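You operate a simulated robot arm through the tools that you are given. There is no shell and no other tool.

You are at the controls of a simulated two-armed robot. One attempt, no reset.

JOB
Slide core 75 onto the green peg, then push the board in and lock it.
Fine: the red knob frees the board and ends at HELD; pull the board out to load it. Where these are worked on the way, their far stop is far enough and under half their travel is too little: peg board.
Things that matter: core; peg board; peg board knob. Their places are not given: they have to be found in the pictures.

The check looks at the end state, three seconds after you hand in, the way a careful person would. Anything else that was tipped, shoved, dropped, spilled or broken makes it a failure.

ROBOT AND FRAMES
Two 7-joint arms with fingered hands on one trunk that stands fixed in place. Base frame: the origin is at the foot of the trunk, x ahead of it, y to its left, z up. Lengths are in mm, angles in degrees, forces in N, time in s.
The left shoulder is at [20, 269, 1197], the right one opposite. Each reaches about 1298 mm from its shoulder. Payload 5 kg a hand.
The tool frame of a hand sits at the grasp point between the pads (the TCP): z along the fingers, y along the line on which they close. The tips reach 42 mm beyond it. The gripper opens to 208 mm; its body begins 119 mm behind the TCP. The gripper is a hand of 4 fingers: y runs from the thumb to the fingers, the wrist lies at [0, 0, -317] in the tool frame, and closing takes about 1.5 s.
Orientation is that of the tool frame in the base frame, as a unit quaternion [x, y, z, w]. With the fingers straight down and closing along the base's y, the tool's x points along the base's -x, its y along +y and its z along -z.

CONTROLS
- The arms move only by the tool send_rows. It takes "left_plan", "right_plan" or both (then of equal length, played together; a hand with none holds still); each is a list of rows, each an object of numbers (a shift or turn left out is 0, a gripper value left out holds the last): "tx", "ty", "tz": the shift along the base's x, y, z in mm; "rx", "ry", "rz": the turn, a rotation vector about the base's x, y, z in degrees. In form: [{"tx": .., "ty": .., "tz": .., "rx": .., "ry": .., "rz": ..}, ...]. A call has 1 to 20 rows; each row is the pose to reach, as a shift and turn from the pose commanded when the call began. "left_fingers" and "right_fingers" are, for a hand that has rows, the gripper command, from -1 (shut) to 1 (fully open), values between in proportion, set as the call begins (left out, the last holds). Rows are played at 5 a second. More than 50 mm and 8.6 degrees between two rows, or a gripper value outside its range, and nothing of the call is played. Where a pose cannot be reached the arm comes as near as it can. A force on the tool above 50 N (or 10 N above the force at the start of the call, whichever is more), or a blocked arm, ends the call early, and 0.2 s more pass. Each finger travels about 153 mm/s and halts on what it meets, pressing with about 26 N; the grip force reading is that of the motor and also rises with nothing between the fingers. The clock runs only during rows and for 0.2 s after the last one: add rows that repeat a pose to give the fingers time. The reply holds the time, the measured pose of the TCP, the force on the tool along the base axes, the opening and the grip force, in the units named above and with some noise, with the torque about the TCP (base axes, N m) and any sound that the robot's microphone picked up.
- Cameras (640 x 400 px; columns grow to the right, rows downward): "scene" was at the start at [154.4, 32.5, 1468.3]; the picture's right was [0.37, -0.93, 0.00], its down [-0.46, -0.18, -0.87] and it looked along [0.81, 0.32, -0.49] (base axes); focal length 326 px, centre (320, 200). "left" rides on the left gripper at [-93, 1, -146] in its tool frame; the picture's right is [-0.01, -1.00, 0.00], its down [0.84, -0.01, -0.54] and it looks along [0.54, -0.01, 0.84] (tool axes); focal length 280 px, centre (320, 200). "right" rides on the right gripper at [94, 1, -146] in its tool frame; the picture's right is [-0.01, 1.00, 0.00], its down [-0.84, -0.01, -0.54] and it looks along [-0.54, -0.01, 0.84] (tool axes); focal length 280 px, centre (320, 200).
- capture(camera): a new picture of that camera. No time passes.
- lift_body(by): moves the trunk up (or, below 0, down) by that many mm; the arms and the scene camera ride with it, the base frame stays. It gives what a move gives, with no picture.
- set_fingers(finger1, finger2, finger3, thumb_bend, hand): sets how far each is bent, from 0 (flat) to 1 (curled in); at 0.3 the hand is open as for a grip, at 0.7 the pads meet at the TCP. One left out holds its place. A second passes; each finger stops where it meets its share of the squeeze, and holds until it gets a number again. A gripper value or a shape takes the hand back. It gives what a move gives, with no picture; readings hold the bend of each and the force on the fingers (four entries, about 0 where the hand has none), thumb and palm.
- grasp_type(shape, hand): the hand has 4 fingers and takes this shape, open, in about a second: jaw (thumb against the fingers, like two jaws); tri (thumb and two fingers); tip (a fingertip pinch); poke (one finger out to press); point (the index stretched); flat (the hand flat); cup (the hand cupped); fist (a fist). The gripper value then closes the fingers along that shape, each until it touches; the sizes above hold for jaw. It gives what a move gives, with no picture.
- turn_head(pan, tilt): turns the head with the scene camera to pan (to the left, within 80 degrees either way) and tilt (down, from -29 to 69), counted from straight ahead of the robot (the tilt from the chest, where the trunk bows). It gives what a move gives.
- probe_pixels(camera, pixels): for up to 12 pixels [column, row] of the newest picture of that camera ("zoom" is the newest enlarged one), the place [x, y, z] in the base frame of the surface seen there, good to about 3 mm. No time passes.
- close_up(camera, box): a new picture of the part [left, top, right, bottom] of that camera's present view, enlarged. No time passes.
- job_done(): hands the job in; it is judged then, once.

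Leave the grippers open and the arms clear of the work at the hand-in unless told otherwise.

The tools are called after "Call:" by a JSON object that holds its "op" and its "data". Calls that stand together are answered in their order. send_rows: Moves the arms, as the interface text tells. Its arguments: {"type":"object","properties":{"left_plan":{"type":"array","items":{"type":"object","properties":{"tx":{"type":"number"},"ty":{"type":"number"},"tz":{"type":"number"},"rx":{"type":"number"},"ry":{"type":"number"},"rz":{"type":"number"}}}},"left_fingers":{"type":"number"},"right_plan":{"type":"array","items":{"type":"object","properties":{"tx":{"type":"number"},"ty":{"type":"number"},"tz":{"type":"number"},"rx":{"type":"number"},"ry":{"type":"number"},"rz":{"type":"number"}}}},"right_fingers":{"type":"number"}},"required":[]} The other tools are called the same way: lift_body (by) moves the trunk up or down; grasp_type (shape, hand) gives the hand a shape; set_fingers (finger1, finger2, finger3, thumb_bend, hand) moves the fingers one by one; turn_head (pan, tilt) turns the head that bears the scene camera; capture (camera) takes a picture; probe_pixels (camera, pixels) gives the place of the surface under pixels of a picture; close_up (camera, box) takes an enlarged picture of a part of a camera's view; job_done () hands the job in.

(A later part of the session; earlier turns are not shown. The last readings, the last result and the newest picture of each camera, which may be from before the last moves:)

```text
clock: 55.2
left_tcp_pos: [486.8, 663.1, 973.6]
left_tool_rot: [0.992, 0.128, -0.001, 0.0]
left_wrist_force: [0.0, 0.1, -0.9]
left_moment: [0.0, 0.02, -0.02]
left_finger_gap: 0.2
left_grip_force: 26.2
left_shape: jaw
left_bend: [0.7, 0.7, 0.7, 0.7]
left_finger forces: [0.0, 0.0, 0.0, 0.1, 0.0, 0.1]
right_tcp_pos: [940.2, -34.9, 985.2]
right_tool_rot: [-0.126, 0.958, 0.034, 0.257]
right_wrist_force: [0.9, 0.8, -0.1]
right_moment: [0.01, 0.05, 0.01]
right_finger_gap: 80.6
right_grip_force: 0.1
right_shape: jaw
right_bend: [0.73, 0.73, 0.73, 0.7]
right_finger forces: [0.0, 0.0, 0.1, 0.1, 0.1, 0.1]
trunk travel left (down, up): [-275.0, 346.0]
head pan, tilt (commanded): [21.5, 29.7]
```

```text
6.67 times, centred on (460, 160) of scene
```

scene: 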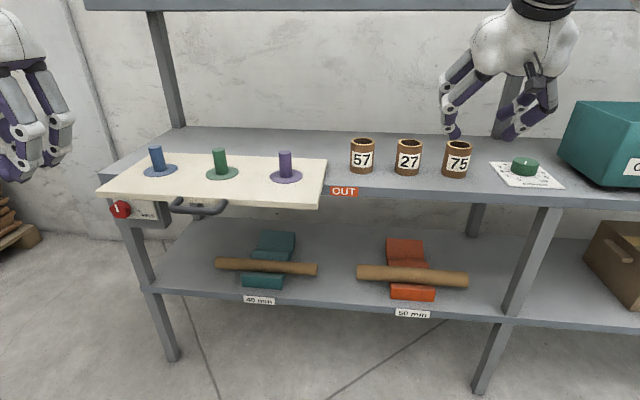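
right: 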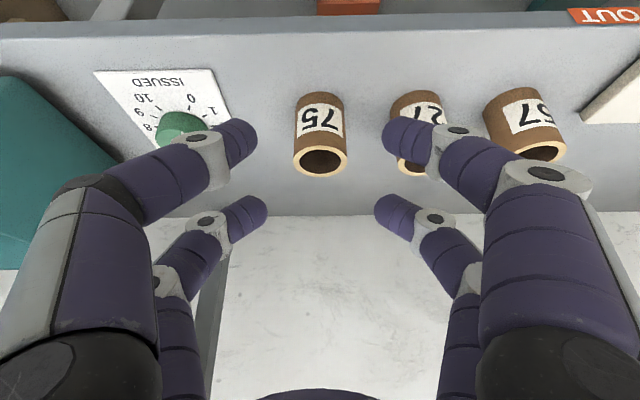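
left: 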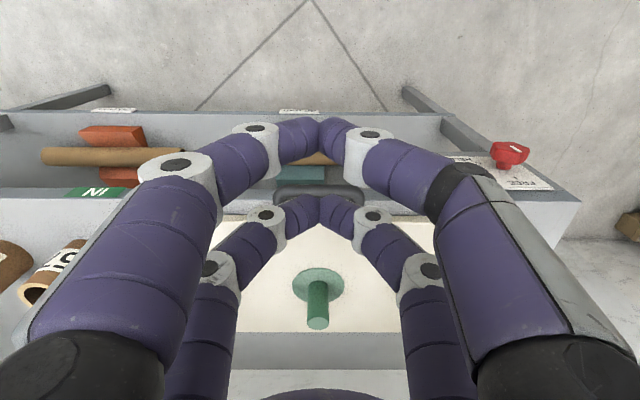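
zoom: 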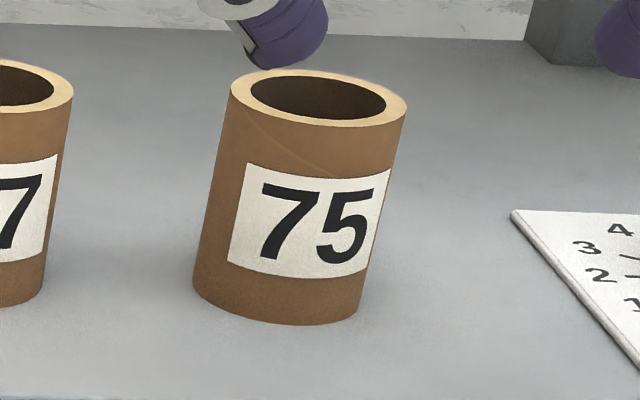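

Call:
{"op": "close_up", "data": {"camera": "right", "box": [270, 80, 370, 190]}}

Call:
{"op": "probe_pixels", "data": {"camera": "zoom", "pixels": [[234, 293], [408, 288], [320, 246], [322, 346], [255, 330], [390, 325], [250, 262], [392, 258], [318, 130], [318, 60], [240, 180], [402, 180]]}}

```text
3.64 times, centred on (320, 135) of right
```

zoom: 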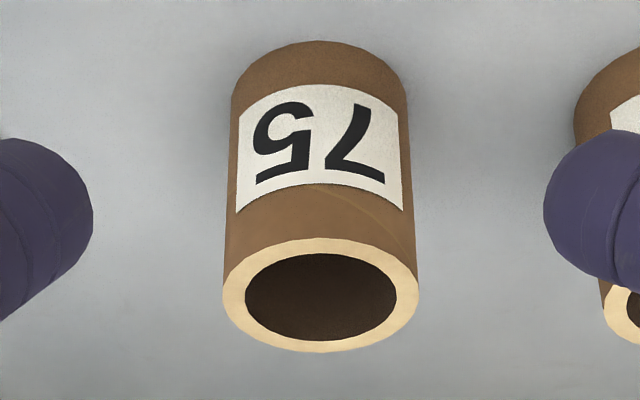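

```text
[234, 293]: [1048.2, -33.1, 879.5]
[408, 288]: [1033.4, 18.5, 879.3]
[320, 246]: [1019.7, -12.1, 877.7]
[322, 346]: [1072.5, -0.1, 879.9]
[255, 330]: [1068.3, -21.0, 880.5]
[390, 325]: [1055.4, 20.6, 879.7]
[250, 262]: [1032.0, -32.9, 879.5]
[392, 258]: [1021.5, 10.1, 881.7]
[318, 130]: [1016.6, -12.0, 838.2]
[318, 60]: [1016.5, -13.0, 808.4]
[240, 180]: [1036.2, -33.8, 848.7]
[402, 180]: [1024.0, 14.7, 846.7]
```

Core 75 centre is (1043.5, -6.7), outer radius about 30 and inner about 24, against a peg radius of about 14. I'll narrow the fingers to about 72 mm and come down half-way along the tilted approach, then check clearance to core 27.

Call:
{"op": "send_rows", "data": {"right_plan": [{"tx": 11.4, "ty": 3.1, "tz": -14}, {"tx": 22.8, "ty": 6.1, "tz": -28}, {"tx": 34.2, "ty": 9.2, "tz": -42}, {"tx": 45.6, "ty": 12.2, "tz": -56}, {"tx": 57.0, "ty": 15.3, "tz": -70}, {"tx": 57.0, "ty": 15.3, "tz": -70}], "right_fingers": -0.308}}

Call:
{"op": "capture", "data": {"camera": "right"}}

Call:
{"op": "close_up", "data": {"camera": "scene", "box": [340, 60, 580, 210]}}

```text
clock: 56.6
left_tcp_pos: [486.7, 664.4, 972.9]
left_tool_rot: [0.992, 0.128, -0.001, -0.001]
left_wrist_force: [-0.2, 0.4, -0.6]
left_moment: [-0.01, 0.01, -0.02]
left_finger_gap: 0.0
left_grip_force: 25.5
left_shape: jaw
left_bend: [0.7, 0.7, 0.7, 0.7]
left_finger forces: [0.0, 0.0, 0.1, 0.1, 0.1, 0.0]
right_tcp_pos: [998.1, -19.0, 915.0]
right_tool_rot: [-0.126, 0.958, 0.034, 0.257]
right_wrist_force: [0.6, 0.4, -1.1]
right_moment: [0.0, 0.03, -0.01]
right_finger_gap: 72.5
right_grip_force: 0.0
right_shape: jaw
right_bend: [0.73, 0.73, 0.73, 0.7]
right_finger forces: [0.0, 0.0, 0.0, 0.0, 0.0, 0.0]
trunk travel left (down, up): [-275.0, 346.0]
head pan, tilt (commanded): [21.5, 29.7]
```

```text
taken
```

right: 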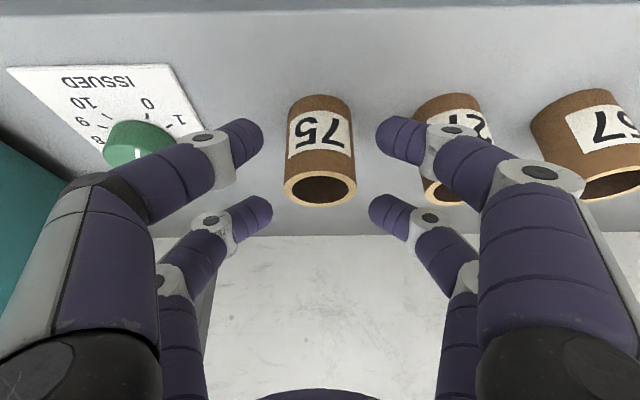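

```text
2.67 times, centred on (460, 135) of scene
```

zoom: 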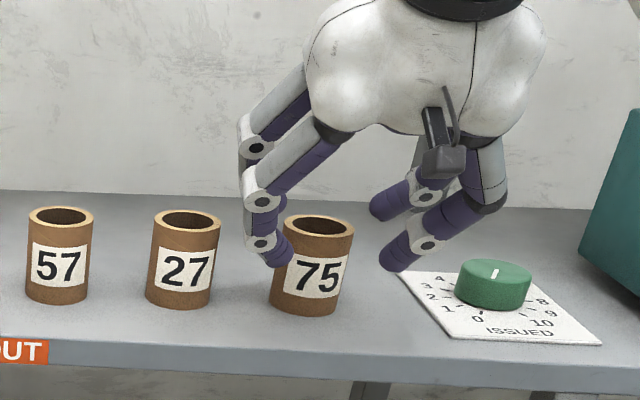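

Alignment looks good. Before going further I'll probe the dial's near edge, core 27's right edge and the bowed-out knuckles to be sure of clearance.

Call:
{"op": "probe_pixels", "data": {"camera": "zoom", "pixels": [[460, 272], [495, 270], [219, 222], [213, 270], [247, 200], [246, 240], [430, 244], [400, 268], [250, 150], [490, 200], [410, 278], [270, 262]]}}

```text
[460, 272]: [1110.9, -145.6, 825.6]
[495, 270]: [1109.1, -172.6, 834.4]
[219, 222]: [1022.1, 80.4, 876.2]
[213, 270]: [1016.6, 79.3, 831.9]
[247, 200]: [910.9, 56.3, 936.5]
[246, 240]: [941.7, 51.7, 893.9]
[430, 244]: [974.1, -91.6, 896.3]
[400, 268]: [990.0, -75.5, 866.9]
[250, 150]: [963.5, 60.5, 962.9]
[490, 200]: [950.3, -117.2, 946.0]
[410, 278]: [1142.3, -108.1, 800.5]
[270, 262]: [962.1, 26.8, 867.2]
```

The rear-left knuckle would pass only about 4 mm from core 27, which is too tight. I'll raise the trunk 150 mm for better reach, then yaw the right hand 25° counter-clockwise so its left knuckles swing toward the robot and away from core 27.

Call:
{"op": "lift_body", "data": {"by": 150}}

```text
clock: 58.4
left_tcp_pos: [488.0, 663.6, 1124.4]
left_tool_rot: [0.992, 0.127, -0.002, -0.001]
left_wrist_force: [0.2, 0.2, -0.4]
left_moment: [0.0, 0.07, 0.01]
left_finger_gap: 0.0
left_grip_force: 25.6
left_shape: jaw
left_bend: [0.7, 0.7, 0.7, 0.7]
left_finger forces: [0.1, 0.0, 0.0, 0.1, 0.0, 0.0]
right_tcp_pos: [997.6, -20.2, 1064.2]
right_tool_rot: [-0.126, 0.958, 0.034, 0.255]
right_wrist_force: [0.5, 0.0, -0.3]
right_moment: [0.0, 0.02, 0.02]
right_finger_gap: 72.5
right_grip_force: 0.0
right_shape: jaw
right_bend: [0.73, 0.73, 0.73, 0.7]
right_finger forces: [0.0, 0.0, 0.1, 0.0, 0.0, 0.0]
trunk travel left (down, up): [-425.0, 196.0]
head pan, tilt (commanded): [21.5, 29.7]
```

Call:
{"op": "send_rows", "data": {"right_plan": [{"tx": 6.4, "ty": 1.2, "tz": -18.2, "rz": 4.2}, {"tx": 12.7, "ty": 2.4, "tz": -36.4, "rz": 8.3}, {"tx": 19.1, "ty": 3.6, "tz": -54.6, "rz": 12.5}, {"tx": 25.5, "ty": 4.7, "tz": -72.8, "rz": 16.7}, {"tx": 31.8, "ty": 5.9, "tz": -91.0, "rz": 20.8}, {"tx": 38.2, "ty": 7.1, "tz": -109.2, "rz": 25}, {"tx": 38.2, "ty": 7.1, "tz": -109.2, "rz": 25}]}}

Call:
{"op": "capture", "data": {"camera": "right"}}

Call:
{"op": "capture", "data": {"camera": "scene"}}

```text
clock: 60.0
left_tcp_pos: [486.8, 662.4, 1124.6]
left_tool_rot: [0.992, 0.127, -0.002, -0.001]
left_wrist_force: [0.3, 0.1, -0.4]
left_moment: [0.0, -0.02, -0.02]
left_finger_gap: 0.0
left_grip_force: 26.1
left_shape: jaw
left_bend: [0.7, 0.7, 0.7, 0.7]
left_finger forces: [0.0, 0.1, 0.0, 0.0, 0.0, 0.0]
right_tcp_pos: [1036.3, -11.8, 957.7]
right_tool_rot: [-0.331, 0.907, 0.088, 0.244]
right_wrist_force: [0.2, -0.5, 0.3]
right_moment: [-0.04, 0.01, 0.02]
right_finger_gap: 72.5
right_grip_force: 0.0
right_shape: jaw
right_bend: [0.73, 0.73, 0.73, 0.7]
right_finger forces: [0.0, 0.1, 0.1, 0.0, 0.1, 0.0]
trunk travel left (down, up): [-425.0, 196.0]
head pan, tilt (commanded): [21.5, 29.7]
```

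```text
taken
```

right: 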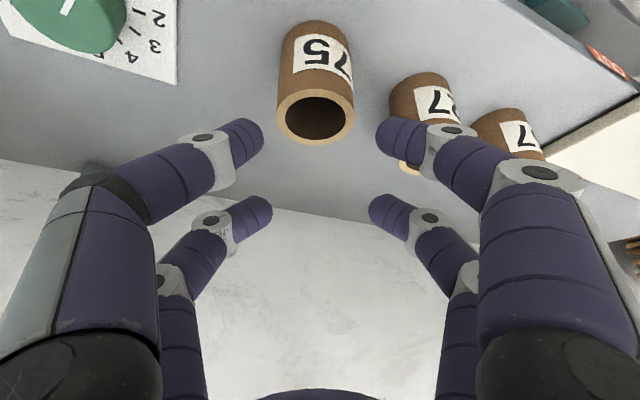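

```text
taken
```

scene: 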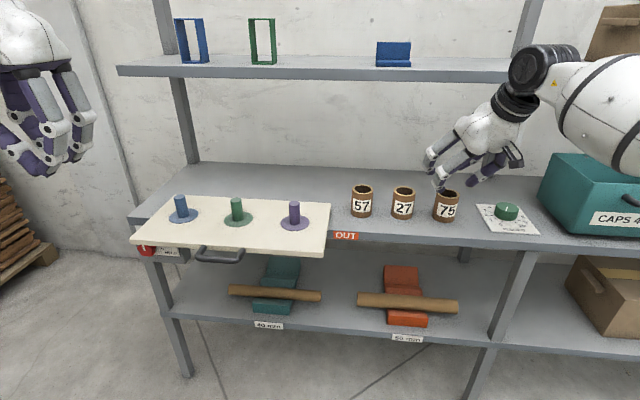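

Core 75 is centred between the fingers at about (316,115) in the right view, and core 27 is clear. Descending straight down over core 75, watching the force.

Call:
{"op": "send_rows", "data": {"right_plan": [{"tx": 0.2, "ty": -1.0, "tz": -15}, {"tx": 0.5, "ty": -2.4, "tz": -30}, {"tx": 0.5, "ty": -2.4, "tz": -45}, {"tx": 0.5, "ty": -2.4, "tz": -60}, {"tx": 0.5, "ty": -2.4, "tz": -72}, {"tx": 0.5, "ty": -2.4, "tz": -84}, {"tx": 0.5, "ty": -2.4, "tz": -93}, {"tx": 0.5, "ty": -2.4, "tz": -99}, {"tx": 0.5, "ty": -2.4, "tz": -99}]}}

Call:
{"op": "capture", "data": {"camera": "right"}}

Call:
{"op": "close_up", "data": {"camera": "scene", "box": [340, 100, 580, 250]}}

```text
clock: 62.0
left_tcp_pos: [487.5, 662.5, 1124.3]
left_tool_rot: [0.992, 0.129, -0.001, -0.001]
left_wrist_force: [-0.4, 1.4, -0.2]
left_moment: [0.0, 0.01, 0.0]
left_finger_gap: 0.2
left_grip_force: 25.8
left_shape: jaw
left_bend: [0.7, 0.7, 0.7, 0.7]
left_finger forces: [0.0, 0.1, 0.0, 0.0, 0.0, 0.0]
right_tcp_pos: [1034.9, -13.5, 857.2]
right_tool_rot: [-0.331, 0.908, 0.089, 0.243]
right_wrist_force: [-0.1, -0.1, 0.4]
right_moment: [0.01, -0.01, -0.01]
right_finger_gap: 72.4
right_grip_force: 0.1
right_shape: jaw
right_bend: [0.74, 0.73, 0.73, 0.7]
right_finger forces: [0.4, 0.0, 0.1, 0.0, 0.1, 0.0]
trunk travel left (down, up): [-425.0, 196.0]
head pan, tilt (commanded): [21.5, 29.7]
```

```text
taken
```

right: 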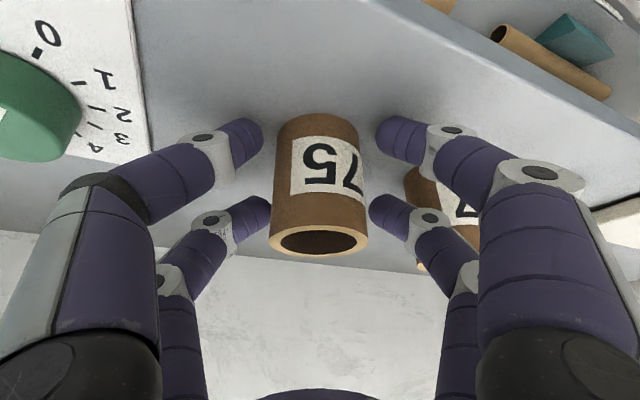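

```text
2.67 times, centred on (460, 175) of scene
```

zoom: 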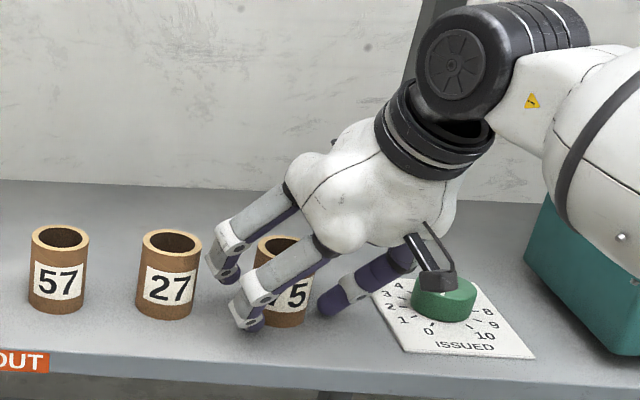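

The core stands between all four fingers with no meaningful force, and core 27 is untouched. Closing the right hand on core 75.

Call:
{"op": "send_rows", "data": {"right_plan": [{}, {}, {}, {}, {}, {}], "right_fingers": -1}}

Call:
{"op": "capture", "data": {"camera": "right"}}

Call:
{"op": "close_up", "data": {"camera": "scene", "box": [340, 100, 580, 250]}}

```text
clock: 63.4
left_tcp_pos: [488.4, 663.8, 1123.6]
left_tool_rot: [0.992, 0.128, -0.001, -0.001]
left_wrist_force: [-0.7, 0.0, 0.5]
left_moment: [-0.01, 0.0, -0.03]
left_finger_gap: 0.0
left_grip_force: 26.5
left_shape: jaw
left_bend: [0.7, 0.7, 0.7, 0.7]
left_finger forces: [0.1, 0.0, 0.0, 0.0, 0.0, 0.0]
right_tcp_pos: [1036.0, -15.4, 856.5]
right_tool_rot: [-0.331, 0.907, 0.089, 0.243]
right_wrist_force: [0.7, -0.8, 2.6]
right_moment: [-0.12, 0.05, 0.03]
right_finger_gap: 36.1
right_grip_force: 25.5
right_shape: jaw
right_bend: [0.73, 0.73, 0.73, 0.7]
right_finger forces: [18.8, 21.4, 19.2, 0.1, 22.0, 0.0]
trunk travel left (down, up): [-425.0, 196.0]
head pan, tilt (commanded): [21.5, 29.7]
```

```text
taken
```

right: 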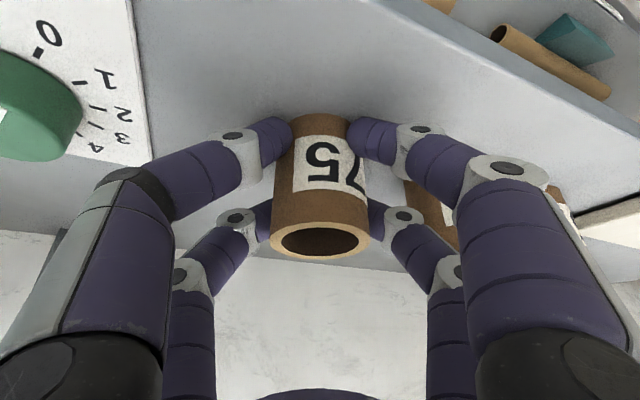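

```text
2.67 times, centred on (460, 175) of scene
```

zoom: 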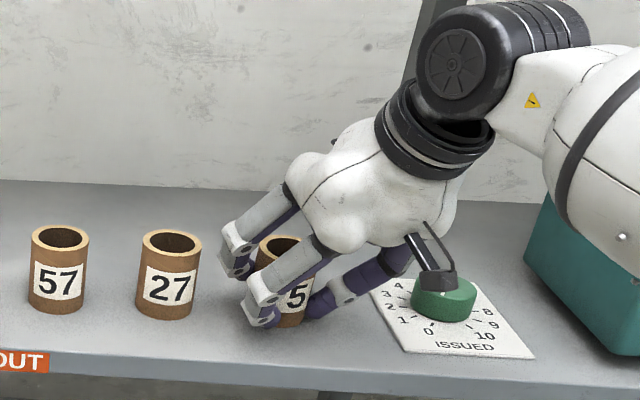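

A firm grip: gap 36 mm with about 20 N on each digit. I'll lift 50 mm and check that the core comes up squarely.

Call:
{"op": "send_rows", "data": {"right_plan": [{"tz": 8}, {"tz": 18}, {"tz": 30}, {"tz": 42}, {"tz": 50}, {"tz": 50}]}}

Call:
{"op": "capture", "data": {"camera": "right"}}

Call:
{"op": "close_up", "data": {"camera": "scene", "box": [340, 100, 580, 250]}}

```text
clock: 64.8
left_tcp_pos: [487.5, 663.1, 1122.7]
left_tool_rot: [0.992, 0.128, -0.001, -0.001]
left_wrist_force: [0.1, -0.2, -0.2]
left_moment: [-0.01, -0.01, 0.0]
left_finger_gap: 0.2
left_grip_force: 25.4
left_shape: jaw
left_bend: [0.7, 0.7, 0.7, 0.7]
left_finger forces: [0.1, 0.1, 0.1, 0.0, 0.0, 0.1]
right_tcp_pos: [1036.5, -14.6, 906.1]
right_tool_rot: [-0.331, 0.908, 0.089, 0.243]
right_wrist_force: [-0.2, 0.7, -0.8]
right_moment: [-0.01, 0.0, 0.0]
right_finger_gap: 35.9
right_grip_force: 26.0
right_shape: jaw
right_bend: [0.73, 0.73, 0.73, 0.7]
right_finger forces: [18.8, 21.7, 18.7, 0.0, 21.1, 0.0]
trunk travel left (down, up): [-425.0, 196.0]
head pan, tilt (commanded): [21.5, 29.7]
```

```text
taken
```

right: 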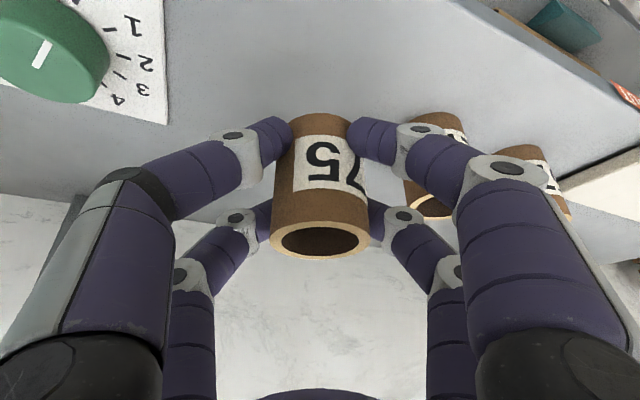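

```text
2.67 times, centred on (460, 175) of scene
```

zoom: 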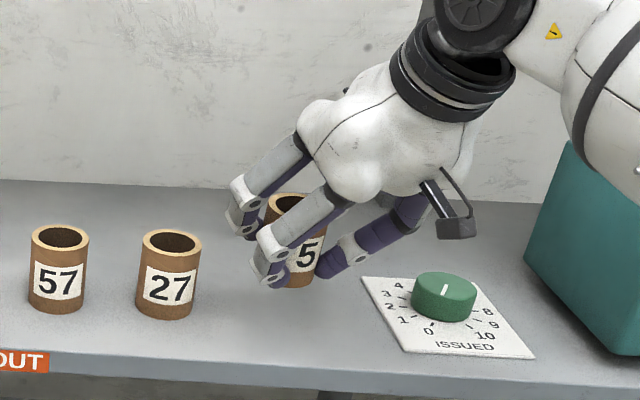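

The core lifted cleanly and upright, with the neighbours undisturbed. I'll raise it another 80 mm and carry it half-way left, well above the cores and the purple peg.

Call:
{"op": "send_rows", "data": {"right_plan": [{"tz": 20}, {"tz": 40}, {"tz": 60}, {"tz": 80}, {"tx": -12, "ty": 25, "tz": 82}, {"tx": -25, "ty": 52, "tz": 82}, {"tx": -38, "ty": 79, "tz": 82}, {"tx": -51, "ty": 106, "tz": 82}, {"tx": -64, "ty": 133, "tz": 82}, {"tx": -77, "ty": 160, "tz": 82}, {"tx": -90, "ty": 187, "tz": 82}, {"tx": -103, "ty": 214, "tz": 82}, {"tx": -116, "ty": 241, "tz": 82}, {"tx": -127, "ty": 265, "tz": 82}, {"tx": -127, "ty": 265, "tz": 82}]}}

Call:
{"op": "capture", "data": {"camera": "scene"}}

Call:
{"op": "capture", "data": {"camera": "right"}}

```text
clock: 68.0
left_tcp_pos: [486.1, 661.7, 1125.2]
left_tool_rot: [0.992, 0.128, -0.001, -0.001]
left_wrist_force: [0.4, -1.1, -0.7]
left_moment: [0.05, 0.04, -0.02]
left_finger_gap: 0.0
left_grip_force: 26.2
left_shape: jaw
left_bend: [0.7, 0.7, 0.7, 0.7]
left_finger forces: [0.0, 0.1, 0.0, 0.0, 0.1, 0.0]
right_tcp_pos: [908.0, 249.2, 988.1]
right_tool_rot: [-0.329, 0.908, 0.088, 0.243]
right_wrist_force: [1.1, -1.1, -1.5]
right_moment: [0.05, 0.01, 0.03]
right_finger_gap: 35.7
right_grip_force: 25.5
right_shape: jaw
right_bend: [0.73, 0.73, 0.73, 0.7]
right_finger forces: [19.1, 22.1, 18.9, 0.1, 21.2, 0.0]
trunk travel left (down, up): [-425.0, 196.0]
head pan, tilt (commanded): [21.5, 29.7]
```

```text
taken
```

scene: 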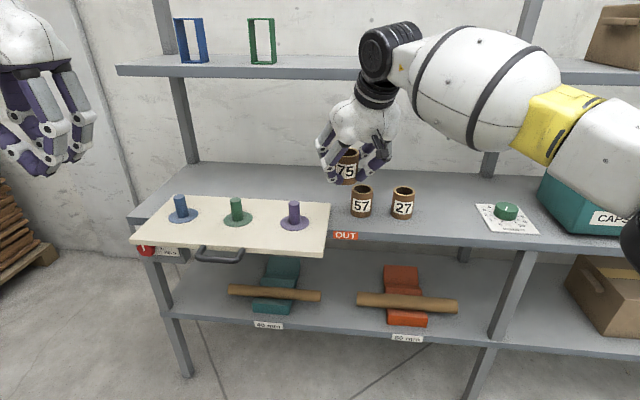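

```text
taken
```

right: 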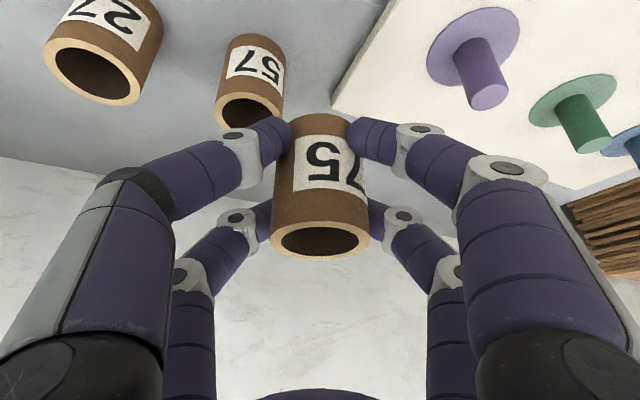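

The path is clear and the core is held high. Carrying on to above the green peg.

Call:
{"op": "send_rows", "data": {"right_plan": [{"tx": -12.6, "ty": 26.6}, {"tx": -25.3, "ty": 53.3}, {"tx": -38, "ty": 79.9}, {"tx": -50.6, "ty": 106.5}, {"tx": -63.2, "ty": 133.2}, {"tx": -75.9, "ty": 159.8}, {"tx": -88.6, "ty": 186.4}, {"tx": -101.2, "ty": 213}, {"tx": -113.8, "ty": 239.7}, {"tx": -126.5, "ty": 266.3}, {"tx": -126.5, "ty": 266.3}]}}

Call:
{"op": "capture", "data": {"camera": "scene"}}

Call:
{"op": "capture", "data": {"camera": "right"}}

Call:
{"op": "capture", "data": {"camera": "left"}}

```text
clock: 70.5
left_tcp_pos: [487.3, 661.6, 1124.8]
left_tool_rot: [0.992, 0.128, -0.001, 0.0]
left_wrist_force: [0.1, 0.0, 1.6]
left_moment: [0.07, 0.06, 0.02]
left_finger_gap: 0.1
left_grip_force: 25.9
left_shape: jaw
left_bend: [0.7, 0.7, 0.7, 0.7]
left_finger forces: [0.0, 0.0, 0.0, 0.0, 0.0, 0.1]
right_tcp_pos: [895.4, 299.4, 977.8]
right_tool_rot: [-0.276, 0.922, 0.092, 0.256]
right_wrist_force: [-0.4, 0.0, -1.3]
right_moment: [-0.01, 0.03, -0.02]
right_finger_gap: 35.4
right_grip_force: 25.9
right_shape: jaw
right_bend: [0.73, 0.73, 0.73, 0.7]
right_finger forces: [20.3, 23.0, 19.6, 0.1, 21.7, 0.1]
right hand out of reach, approached as far as the arm can: row 4, 5, 6, 7, 8, 9, 10, 11
trunk travel left (down, up): [-425.0, 196.0]
head pan, tilt (commanded): [21.5, 29.7]
stopped in row 11 (right hand): the arm was blocked; the commanded pose is now the measured one
```

```text
taken
```

scene: 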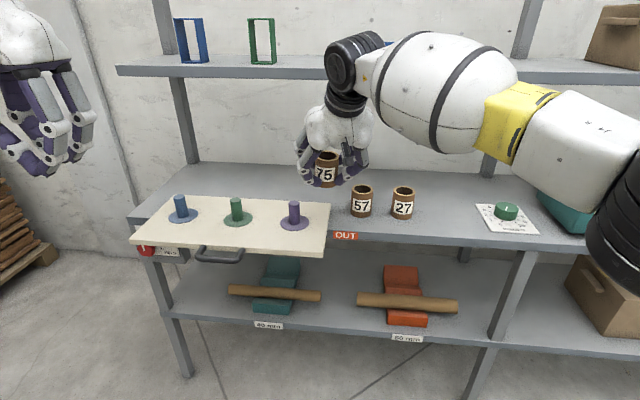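

```text
taken
```

right: 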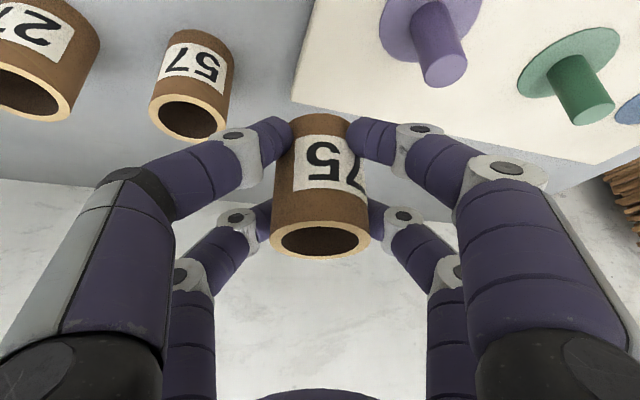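

```text
taken
```

left: 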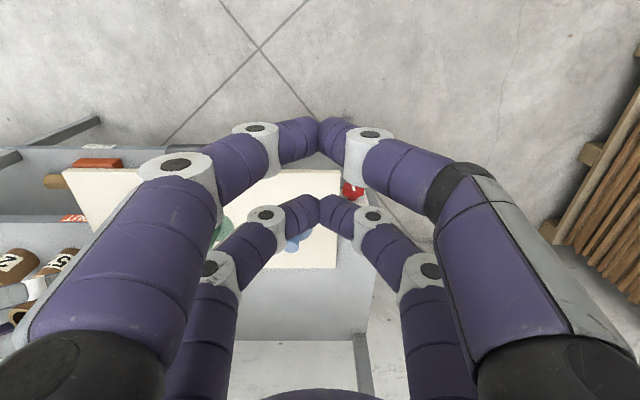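

The right arm can't swing that far left; it's blocked by its own joint range. The core is still held firmly. New plan: set core 75 back on the shelf near where it was, a little further from core 27, and let the left arm take it to the peg. First I'll undo the small tilt the stop caused and carry the core back along the same high path.

Call:
{"op": "send_rows", "data": {"right_plan": [{"tx": 4.2, "ty": -16.7, "tz": 3.3, "rx": -0.73, "ry": 0.1, "rz": 2.1}, {"tx": 8.4, "ty": -33.3, "tz": 6.7, "rx": -1.46, "ry": 0.19, "rz": 4.2}, {"tx": 12.6, "ty": -50, "tz": 10, "rx": -2.19, "ry": 0.29, "rz": 6.3}, {"tx": 25.6, "ty": -77, "tz": 10, "rx": -2.19, "ry": 0.29, "rz": 6.3}, {"tx": 38.6, "ty": -104, "tz": 10, "rx": -2.19, "ry": 0.29, "rz": 6.3}, {"tx": 51.6, "ty": -131, "tz": 10, "rx": -2.19, "ry": 0.29, "rz": 6.3}, {"tx": 64.6, "ty": -158, "tz": 10, "rx": -2.19, "ry": 0.29, "rz": 6.3}, {"tx": 77.6, "ty": -185, "tz": 10, "rx": -2.19, "ry": 0.29, "rz": 6.3}, {"tx": 90.6, "ty": -212, "tz": 10, "rx": -2.19, "ry": 0.29, "rz": 6.3}, {"tx": 103.6, "ty": -239, "tz": 10, "rx": -2.19, "ry": 0.29, "rz": 6.3}, {"tx": 116.6, "ty": -266, "tz": 10, "rx": -2.19, "ry": 0.29, "rz": 6.3}, {"tx": 129.6, "ty": -293, "tz": 10, "rx": -2.19, "ry": 0.29, "rz": 6.3}, {"tx": 141, "ty": -318, "tz": 10, "rx": -2.19, "ry": 0.29, "rz": 6.3}, {"tx": 146.6, "ty": -339.8, "tz": 10, "rx": -2.19, "ry": 0.29, "rz": 6.3}, {"tx": 146.6, "ty": -339.8, "tz": 10, "rx": -2.19, "ry": 0.29, "rz": 6.3}]}}

Call:
{"op": "capture", "data": {"camera": "scene"}}

Call:
{"op": "capture", "data": {"camera": "right"}}

```text
clock: 73.8
left_tcp_pos: [487.5, 663.0, 1123.8]
left_tool_rot: [0.992, 0.128, -0.001, 0.0]
left_wrist_force: [-0.1, 0.2, -1.0]
left_moment: [-0.05, -0.03, -0.01]
left_finger_gap: 0.3
left_grip_force: 25.9
left_shape: jaw
left_bend: [0.7, 0.7, 0.7, 0.7]
left_finger forces: [0.0, 0.0, 0.1, 0.0, 0.0, 0.0]
right_tcp_pos: [1037.7, -35.0, 986.7]
right_tool_rot: [-0.335, 0.906, 0.089, 0.244]
right_wrist_force: [-1.1, 0.6, -0.8]
right_moment: [-0.07, -0.04, -0.01]
right_finger_gap: 35.5
right_grip_force: 26.2
right_shape: jaw
right_bend: [0.73, 0.73, 0.73, 0.7]
right_finger forces: [20.1, 23.0, 19.4, 0.0, 21.4, 0.1]
trunk travel left (down, up): [-425.0, 196.0]
head pan, tilt (commanded): [21.5, 29.7]
```

```text
taken
```

scene: 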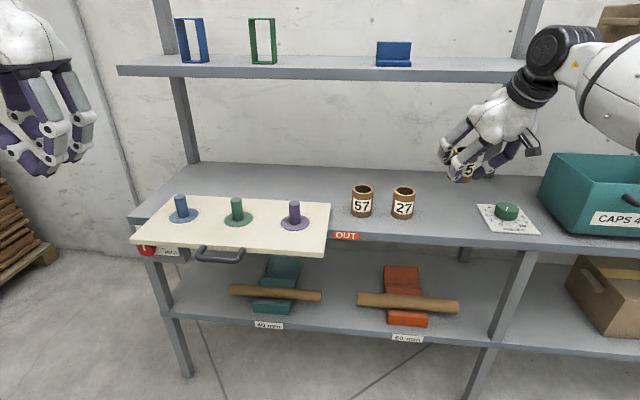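

```text
taken
```

right: 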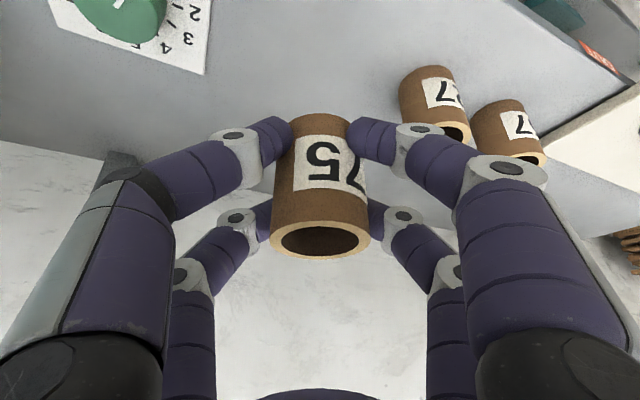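

The core is upright and the pose is restored. I'll probe the dial plate's corners and the shelf edge so the parking spot is clear of both.

Call:
{"op": "probe_pixels", "data": {"camera": "scene", "pixels": [[481, 206], [498, 232], [470, 240], [440, 205], [430, 225], [414, 205], [403, 190], [403, 213]]}}

```text
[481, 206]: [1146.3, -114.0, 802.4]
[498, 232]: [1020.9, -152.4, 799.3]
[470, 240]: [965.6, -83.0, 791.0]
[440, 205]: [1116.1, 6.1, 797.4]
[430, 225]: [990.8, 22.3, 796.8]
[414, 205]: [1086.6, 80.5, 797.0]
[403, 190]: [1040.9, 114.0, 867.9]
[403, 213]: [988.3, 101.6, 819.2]
```

The spot at shelf-depth 970, s=300 is clear: about 77 mm from the dial plate, 80 mm from core 27 and 30 mm from the shelf edge. Moving over it and lowering to about 2 mm above contact.

Call:
{"op": "send_rows", "data": {"right_plan": [{"tx": -10, "ty": -4, "tz": -10}, {"tx": -20, "ty": -8, "tz": -25}, {"tx": -31.1, "ty": -11.8, "tz": -40}, {"tx": -31.1, "ty": -11.8, "tz": -60}, {"tx": -31.1, "ty": -11.8, "tz": -80}, {"tx": -31.1, "ty": -11.8, "tz": -98}, {"tx": -31.1, "ty": -11.8, "tz": -112}, {"tx": -31.1, "ty": -11.8, "tz": -121}, {"tx": -31.1, "ty": -11.8, "tz": -127}, {"tx": -31.1, "ty": -11.8, "tz": -127}]}}

Call:
{"op": "close_up", "data": {"camera": "scene", "box": [380, 120, 560, 250]}}

```text
clock: 76.0
left_tcp_pos: [487.6, 662.7, 1123.9]
left_tool_rot: [0.992, 0.127, -0.001, -0.001]
left_wrist_force: [1.0, 0.9, 0.6]
left_moment: [0.0, -0.04, 0.0]
left_finger_gap: 0.1
left_grip_force: 25.4
left_shape: jaw
left_bend: [0.7, 0.7, 0.7, 0.7]
left_finger forces: [0.1, 0.0, 0.0, 0.0, 0.0, 0.0]
right_tcp_pos: [1007.0, -46.5, 859.5]
right_tool_rot: [-0.334, 0.906, 0.088, 0.243]
right_wrist_force: [0.4, -0.1, -0.7]
right_moment: [-0.02, -0.02, 0.0]
right_finger_gap: 35.4
right_grip_force: 26.4
right_shape: jaw
right_bend: [0.73, 0.73, 0.73, 0.7]
right_finger forces: [20.1, 23.0, 19.3, 0.0, 21.4, 0.0]
trunk travel left (down, up): [-425.0, 196.0]
head pan, tilt (commanded): [21.5, 29.7]
```

```text
3.08 times, centred on (470, 185) of scene
```

zoom: 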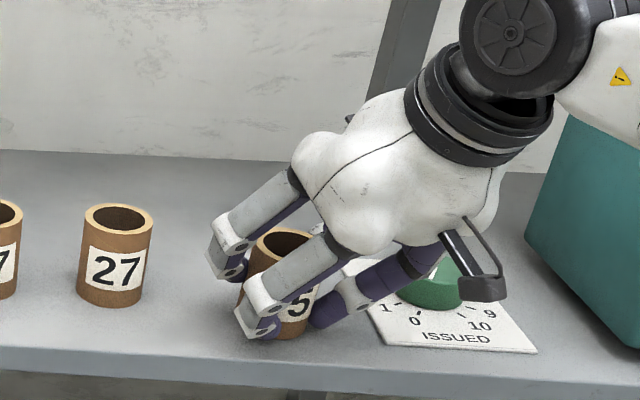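

Holding just above the shelf with no contact force yet. Lowering the last 2.5 mm.

Call:
{"op": "send_rows", "data": {"right_plan": [{"tz": -1}, {"tz": -2}, {"tz": -2.5}, {"tz": -2.5}]}}

```text
clock: 77.0
left_tcp_pos: [487.2, 663.6, 1124.3]
left_tool_rot: [0.992, 0.127, -0.001, 0.0]
left_wrist_force: [0.0, -0.2, -0.5]
left_moment: [0.0, 0.01, 0.0]
left_finger_gap: 0.0
left_grip_force: 25.6
left_shape: jaw
left_bend: [0.7, 0.7, 0.7, 0.7]
left_finger forces: [0.0, 0.0, 0.0, 0.0, 0.1, 0.0]
right_tcp_pos: [1006.2, -46.2, 857.7]
right_tool_rot: [-0.334, 0.906, 0.088, 0.244]
right_wrist_force: [0.6, -1.1, 4.9]
right_moment: [-0.11, -0.01, -0.03]
right_finger_gap: 35.6
right_grip_force: 26.3
right_shape: jaw
right_bend: [0.73, 0.73, 0.73, 0.7]
right_finger forces: [20.7, 23.5, 20.3, 0.0, 22.5, 0.1]
trunk travel left (down, up): [-425.0, 196.0]
head pan, tilt (commanded): [21.5, 29.7]
```

The wrist now reads about 5 N upward, so the core is resting on the shelf. I'll open the fingers slightly, to about 72 mm, and lift straight up.

Call:
{"op": "send_rows", "data": {"right_plan": [{}, {}, {}, {}, {}], "right_fingers": -0.308}}

Call:
{"op": "send_rows", "data": {"right_plan": [{"tz": 10}, {"tz": 25}, {"tz": 45}, {"tz": 70}, {"tz": 100}, {"tz": 130}, {"tx": -15, "ty": -20, "tz": 150}, {"tx": -40, "ty": -45, "tz": 150}, {"tx": -70, "ty": -70, "tz": 150}, {"tx": -100, "ty": -95, "tz": 150}, {"tx": -130, "ty": -120, "tz": 150}]}}

Call:
{"op": "capture", "data": {"camera": "scene"}}

Call:
{"op": "capture", "data": {"camera": "right"}}

```text
clock: 78.2
left_tcp_pos: [485.8, 662.4, 1124.1]
left_tool_rot: [0.992, 0.128, -0.002, -0.001]
left_wrist_force: [-0.3, 0.2, 0.0]
left_moment: [-0.02, -0.01, -0.01]
left_finger_gap: 0.0
left_grip_force: 26.2
left_shape: jaw
left_bend: [0.7, 0.7, 0.7, 0.7]
left_finger forces: [0.0, 0.0, 0.0, 0.1, 0.1, 0.0]
right_tcp_pos: [1006.0, -45.8, 856.5]
right_tool_rot: [-0.334, 0.906, 0.088, 0.244]
right_wrist_force: [-0.5, -0.8, 0.4]
right_moment: [0.02, -0.01, -0.01]
right_finger_gap: 71.4
right_grip_force: 0.0
right_shape: jaw
right_bend: [0.74, 0.74, 0.74, 0.7]
right_finger forces: [0.5, 0.1, 0.0, 0.0, 0.0, 0.1]
trunk travel left (down, up): [-425.0, 196.0]
head pan, tilt (commanded): [21.5, 29.7]
```

```text
clock: 80.5
left_tcp_pos: [487.8, 660.9, 1126.1]
left_tool_rot: [0.992, 0.128, -0.001, -0.001]
left_wrist_force: [0.3, -1.3, 0.8]
left_moment: [0.09, -0.03, 0.04]
left_finger_gap: 0.1
left_grip_force: 26.0
left_shape: jaw
left_bend: [0.7, 0.7, 0.7, 0.7]
left_finger forces: [0.1, 0.1, 0.1, 0.1, 0.1, 0.0]
right_tcp_pos: [876.7, -166.4, 1005.5]
right_tool_rot: [-0.333, 0.907, 0.088, 0.243]
right_wrist_force: [-1.5, 0.2, -0.2]
right_moment: [0.02, 0.04, 0.04]
right_finger_gap: 71.5
right_grip_force: 0.0
right_shape: jaw
right_bend: [0.74, 0.74, 0.74, 0.7]
right_finger forces: [0.1, 0.0, 0.0, 0.0, 0.1, 0.1]
trunk travel left (down, up): [-425.0, 196.0]
head pan, tilt (commanded): [21.5, 29.7]
```

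```text
taken
```

scene: 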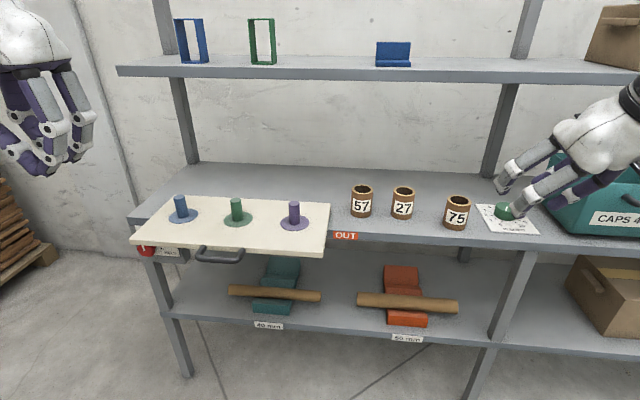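

```text
taken
```

right: 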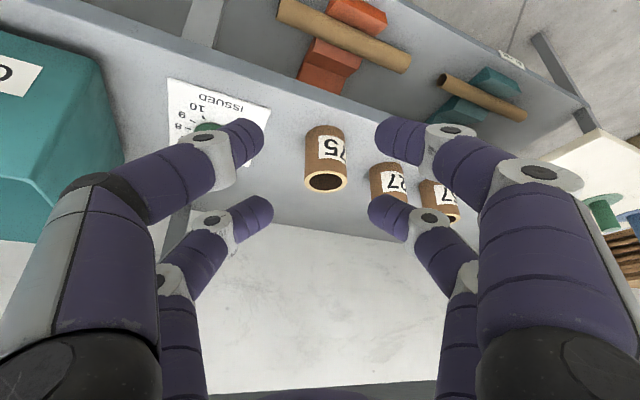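

Core 75 stands upright on its new spot. Next I'll draw the right arm well back and to the right so the left arm has room.

Call:
{"op": "send_rows", "data": {"right_plan": [{"tx": -25, "ty": -16, "tz": 5}, {"tx": -50, "ty": -33, "tz": 10}, {"tx": -75, "ty": -50, "tz": 15}, {"tx": -100, "ty": -66, "tz": 20}, {"tx": -125, "ty": -83, "tz": 25}, {"tx": -150, "ty": -100, "tz": 30}, {"tx": -175, "ty": -116, "tz": 35}, {"tx": -200, "ty": -133, "tz": 40}, {"tx": -225, "ty": -150, "tz": 45}, {"tx": -250, "ty": -166, "tz": 50}, {"tx": -275, "ty": -183, "tz": 50}, {"tx": -275, "ty": -183, "tz": 50}]}}

Call:
{"op": "capture", "data": {"camera": "scene"}}

Call:
{"op": "close_up", "data": {"camera": "scene", "box": [420, 180, 500, 240]}}

Call:
{"op": "probe_pixels", "data": {"camera": "zoom", "pixels": [[300, 120], [215, 130], [380, 145], [295, 158], [300, 200], [290, 330], [290, 250]]}}

```text
clock: 83.2
left_tcp_pos: [487.4, 662.7, 1123.2]
left_tool_rot: [0.992, 0.127, -0.001, -0.001]
left_wrist_force: [-1.3, 0.6, 0.2]
left_moment: [-0.02, -0.04, 0.0]
left_finger_gap: 0.1
left_grip_force: 25.7
left_shape: jaw
left_bend: [0.7, 0.7, 0.7, 0.7]
left_finger forces: [0.0, 0.1, 0.1, 0.1, 0.0, 0.1]
right_tcp_pos: [600.7, -348.9, 1057.9]
right_tool_rot: [-0.334, 0.906, 0.088, 0.243]
right_wrist_force: [-0.2, 0.1, 0.0]
right_moment: [-0.02, -0.02, 0.0]
right_finger_gap: 71.5
right_grip_force: 0.1
right_shape: jaw
right_bend: [0.74, 0.74, 0.74, 0.7]
right_finger forces: [0.0, 0.0, 0.0, 0.0, 0.0, 0.0]
trunk travel left (down, up): [-425.0, 196.0]
head pan, tilt (commanded): [21.5, 29.7]
```

```text
taken
```

scene: 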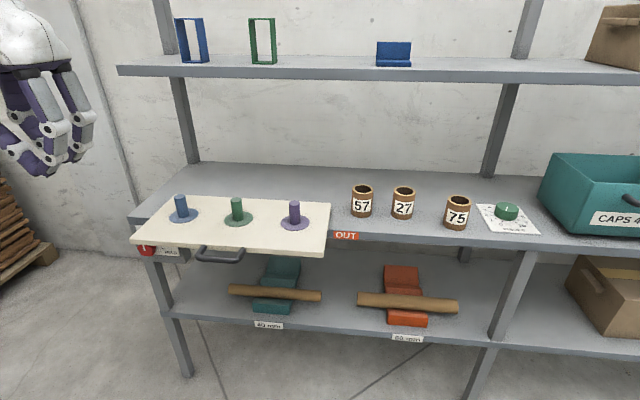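

```text
6.67 times, centred on (460, 210) of scene
```

zoom: 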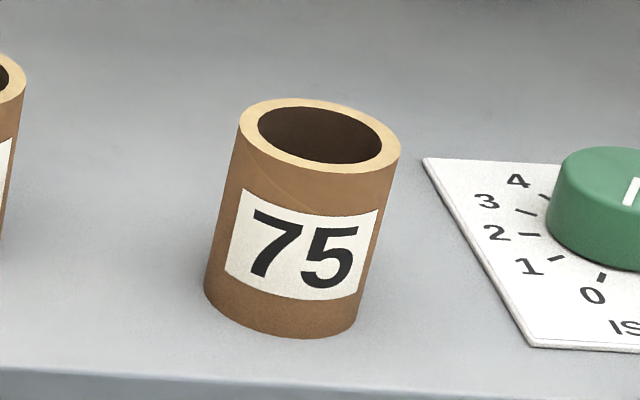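

```text
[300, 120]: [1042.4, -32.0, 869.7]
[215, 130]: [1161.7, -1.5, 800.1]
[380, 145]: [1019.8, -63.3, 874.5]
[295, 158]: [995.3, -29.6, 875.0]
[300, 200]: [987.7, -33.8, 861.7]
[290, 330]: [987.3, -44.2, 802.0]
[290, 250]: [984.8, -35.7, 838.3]
```

Call:
{"op": "probe_pixels", "data": {"camera": "zoom", "pixels": [[246, 128], [393, 150], [325, 104], [300, 165], [255, 112], [375, 122], [265, 153], [360, 167]]}}

```text
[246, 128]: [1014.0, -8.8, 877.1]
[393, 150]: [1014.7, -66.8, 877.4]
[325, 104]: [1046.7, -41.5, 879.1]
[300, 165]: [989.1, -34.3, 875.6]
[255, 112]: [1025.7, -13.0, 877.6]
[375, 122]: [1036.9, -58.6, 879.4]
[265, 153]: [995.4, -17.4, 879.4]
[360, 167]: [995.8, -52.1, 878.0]
```

Core 75's centre is (1015.5, -37.8), upright. I'll bring the left hand across in front of the shelf in two stages, high and clear, gradually tilting forward and opening the fingers to about 72 mm.

Call:
{"op": "send_rows", "data": {"left_plan": [{"tx": 15.5, "ty": -29.2, "tz": -4.7, "rx": 0.19, "ry": -1.45, "rz": -0.61}, {"tx": 31.0, "ty": -58.4, "tz": -9.4, "rx": 0.38, "ry": -2.9, "rz": -1.21}, {"tx": 46.6, "ty": -87.6, "tz": -14.1, "rx": 0.57, "ry": -4.35, "rz": -1.82}, {"tx": 62.1, "ty": -116.8, "tz": -18.8, "rx": 0.76, "ry": -5.8, "rz": -2.42}, {"tx": 77.6, "ty": -146.0, "tz": -23.5, "rx": 0.95, "ry": -7.25, "rz": -3.03}, {"tx": 93.1, "ty": -175.2, "tz": -28.2, "rx": 1.15, "ry": -8.7, "rz": -3.63}, {"tx": 108.7, "ty": -204.3, "tz": -33.0, "rx": 1.34, "ry": -10.15, "rz": -4.24}, {"tx": 124.2, "ty": -233.5, "tz": -37.7, "rx": 1.53, "ry": -11.6, "rz": -4.84}, {"tx": 139.7, "ty": -262.7, "tz": -42.4, "rx": 1.72, "ry": -13.05, "rz": -5.45}, {"tx": 155.2, "ty": -291.9, "tz": -47.1, "rx": 1.91, "ry": -14.5, "rz": -6.06}, {"tx": 170.8, "ty": -321.1, "tz": -51.8, "rx": 2.1, "ry": -15.95, "rz": -6.66}, {"tx": 186.3, "ty": -350.3, "tz": -56.5, "rx": 2.29, "ry": -17.4, "rz": -7.27}, {"tx": 186.3, "ty": -350.3, "tz": -56.5, "rx": 2.29, "ry": -17.4, "rz": -7.27}], "left_fingers": -0.308}}

Call:
{"op": "capture", "data": {"camera": "scene"}}

```text
clock: 86.0
left_tcp_pos: [672.9, 311.7, 1067.5]
left_tool_rot: [0.986, 0.065, 0.151, -0.002]
left_wrist_force: [-0.4, -1.0, 0.4]
left_moment: [-0.04, 0.01, 0.0]
left_finger_gap: 71.6
left_grip_force: 0.0
left_shape: jaw
left_bend: [0.73, 0.73, 0.73, 0.7]
left_finger forces: [0.0, 0.0, 0.1, 0.0, 0.0, 0.0]
right_tcp_pos: [601.8, -348.5, 1056.2]
right_tool_rot: [-0.334, 0.906, 0.088, 0.244]
right_wrist_force: [0.0, 0.3, 0.3]
right_moment: [0.0, 0.01, 0.01]
right_finger_gap: 71.8
right_grip_force: 0.0
right_shape: jaw
right_bend: [0.74, 0.74, 0.74, 0.7]
right_finger forces: [0.0, 0.1, 0.0, 0.1, 0.0, 0.0]
trunk travel left (down, up): [-425.0, 196.0]
head pan, tilt (commanded): [21.5, 29.7]
```

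```text
taken
```

scene: 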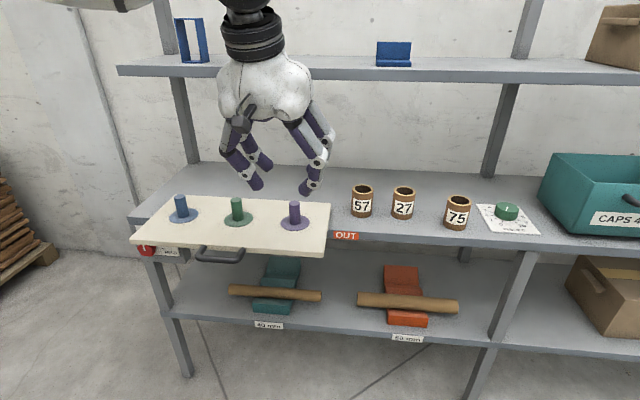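

Halfway across and on track. Continuing the second half.

Call:
{"op": "send_rows", "data": {"left_plan": [{"tx": 15.5, "ty": -29.2, "tz": -4.7, "rx": 0.19, "ry": -1.45, "rz": -0.61}, {"tx": 31.0, "ty": -58.4, "tz": -9.4, "rx": 0.38, "ry": -2.9, "rz": -1.21}, {"tx": 46.6, "ty": -87.6, "tz": -14.1, "rx": 0.57, "ry": -4.35, "rz": -1.82}, {"tx": 62.1, "ty": -116.8, "tz": -18.8, "rx": 0.76, "ry": -5.8, "rz": -2.42}, {"tx": 77.6, "ty": -146.0, "tz": -23.5, "rx": 0.95, "ry": -7.25, "rz": -3.03}, {"tx": 93.1, "ty": -175.2, "tz": -28.2, "rx": 1.15, "ry": -8.7, "rz": -3.63}, {"tx": 108.7, "ty": -204.3, "tz": -33.0, "rx": 1.34, "ry": -10.15, "rz": -4.24}, {"tx": 124.2, "ty": -233.5, "tz": -37.7, "rx": 1.53, "ry": -11.6, "rz": -4.84}, {"tx": 139.7, "ty": -262.7, "tz": -42.4, "rx": 1.72, "ry": -13.05, "rz": -5.45}, {"tx": 155.2, "ty": -291.9, "tz": -47.1, "rx": 1.91, "ry": -14.5, "rz": -6.06}, {"tx": 170.8, "ty": -321.1, "tz": -51.8, "rx": 2.1, "ry": -15.95, "rz": -6.66}, {"tx": 186.3, "ty": -350.3, "tz": -56.5, "rx": 2.29, "ry": -17.4, "rz": -7.27}, {"tx": 186.3, "ty": -350.3, "tz": -56.5, "rx": 2.29, "ry": -17.4, "rz": -7.27}]}}

Call:
{"op": "capture", "data": {"camera": "scene"}}

Call:
{"op": "capture", "data": {"camera": "left"}}

```text
clock: 88.8
left_tcp_pos: [773.4, 173.6, 1070.0]
left_tool_rot: [0.955, 0.0, 0.297, -0.003]
left_wrist_force: [2.2, 0.6, -2.9]
left_moment: [-0.13, 0.13, -0.09]
left_finger_gap: 71.9
left_grip_force: 0.1
left_shape: jaw
left_bend: [0.74, 0.74, 0.74, 0.7]
left_finger forces: [0.0, 0.0, 0.0, 0.1, 0.1, 0.0]
left hand out of reach, approached as far as the arm can: row 5, 6, 7, 8, 9, 10, 11, 12, 13
right_tcp_pos: [604.3, -348.5, 1053.7]
right_tool_rot: [-0.335, 0.906, 0.089, 0.241]
right_wrist_force: [4.3, 0.3, -2.1]
right_moment: [-0.02, 0.29, 0.11]
right_finger_gap: 71.7
right_grip_force: 0.0
right_shape: jaw
right_bend: [0.74, 0.74, 0.74, 0.7]
right_finger forces: [0.0, 0.0, 0.0, 0.0, 0.0, 0.0]
trunk travel left (down, up): [-425.0, 196.0]
head pan, tilt (commanded): [21.5, 29.7]
```

```text
taken
```

scene: 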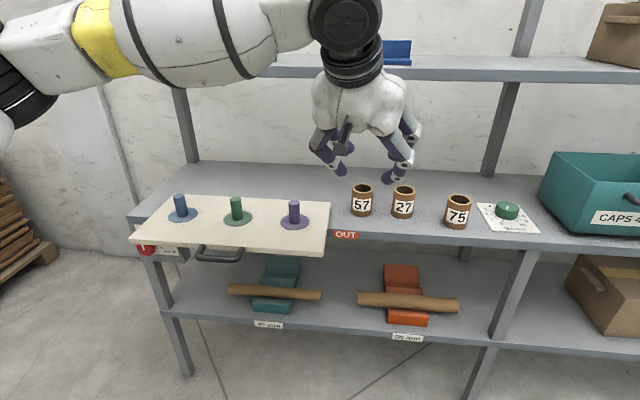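

```text
taken
```

left: 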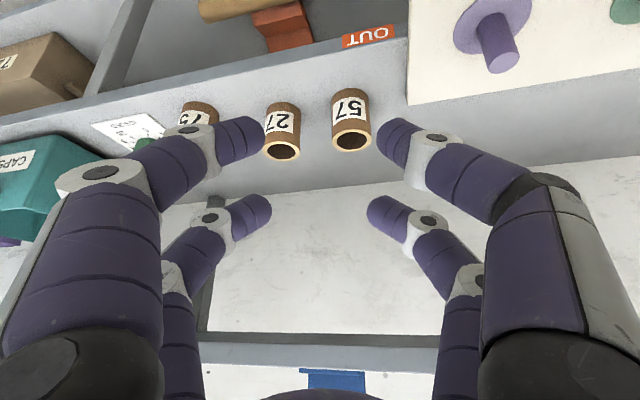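

The left arm also hit a limit, and comparing both stops it looks like a wrist-roll limit that depends on the hand's yaw relative to the arm, not on reach. Yawing the left hand about 25° clockwise should free it, so I'll do that in place first.

Call:
{"op": "send_rows", "data": {"left_plan": [{"rz": -5}, {"rz": -10}, {"rz": -15}, {"rz": -20}, {"rz": -25}, {"rz": -25}]}}

Call:
{"op": "send_rows", "data": {"left_plan": [{"tx": 16, "ty": -14, "tz": -5}, {"tx": 32, "ty": -28, "tz": -10}, {"tx": 48, "ty": -42, "tz": -15}, {"tx": 64, "ty": -56, "tz": -20}, {"tx": 80, "ty": -70, "tz": -25}, {"tx": 80, "ty": -70, "tz": -25}]}}

```text
clock: 90.2
left_tcp_pos: [767.4, 172.1, 1073.3]
left_tool_rot: [0.931, -0.209, 0.293, 0.063]
left_wrist_force: [-0.3, 0.2, 0.1]
left_moment: [0.01, 0.04, 0.0]
left_finger_gap: 71.9
left_grip_force: 0.0
left_shape: jaw
left_bend: [0.74, 0.74, 0.74, 0.7]
left_finger forces: [0.0, 0.0, 0.0, 0.0, 0.0, 0.0]
right_tcp_pos: [601.5, -349.2, 1056.6]
right_tool_rot: [-0.334, 0.906, 0.088, 0.244]
right_wrist_force: [-0.2, -0.1, -0.4]
right_moment: [0.04, 0.03, 0.03]
right_finger_gap: 72.1
right_grip_force: 0.1
right_shape: jaw
right_bend: [0.74, 0.74, 0.74, 0.7]
right_finger forces: [0.0, 0.0, 0.0, 0.1, 0.0, 0.0]
trunk travel left (down, up): [-425.0, 196.0]
head pan, tilt (commanded): [21.5, 29.7]
```

```text
clock: 91.5
left_tcp_pos: [825.0, 121.8, 1042.2]
left_tool_rot: [0.931, -0.208, 0.293, 0.064]
left_wrist_force: [-0.1, -1.0, -0.9]
left_moment: [-0.09, 0.03, -0.06]
left_finger_gap: 71.7
left_grip_force: 0.1
left_shape: jaw
left_bend: [0.74, 0.74, 0.74, 0.7]
left_finger forces: [0.0, 0.0, 0.0, 0.1, 0.1, 0.0]
left hand out of reach, approached as far as the arm can: row 4, 5, 6
right_tcp_pos: [602.5, -349.4, 1055.0]
right_tool_rot: [-0.334, 0.907, 0.088, 0.242]
right_wrist_force: [0.6, 0.5, -0.9]
right_moment: [-0.02, 0.1, 0.04]
right_finger_gap: 71.8
right_grip_force: 0.1
right_shape: jaw
right_bend: [0.74, 0.74, 0.74, 0.7]
right_finger forces: [0.0, 0.0, 0.1, 0.0, 0.0, 0.0]
trunk travel left (down, up): [-425.0, 196.0]
head pan, tilt (commanded): [21.5, 29.7]
```

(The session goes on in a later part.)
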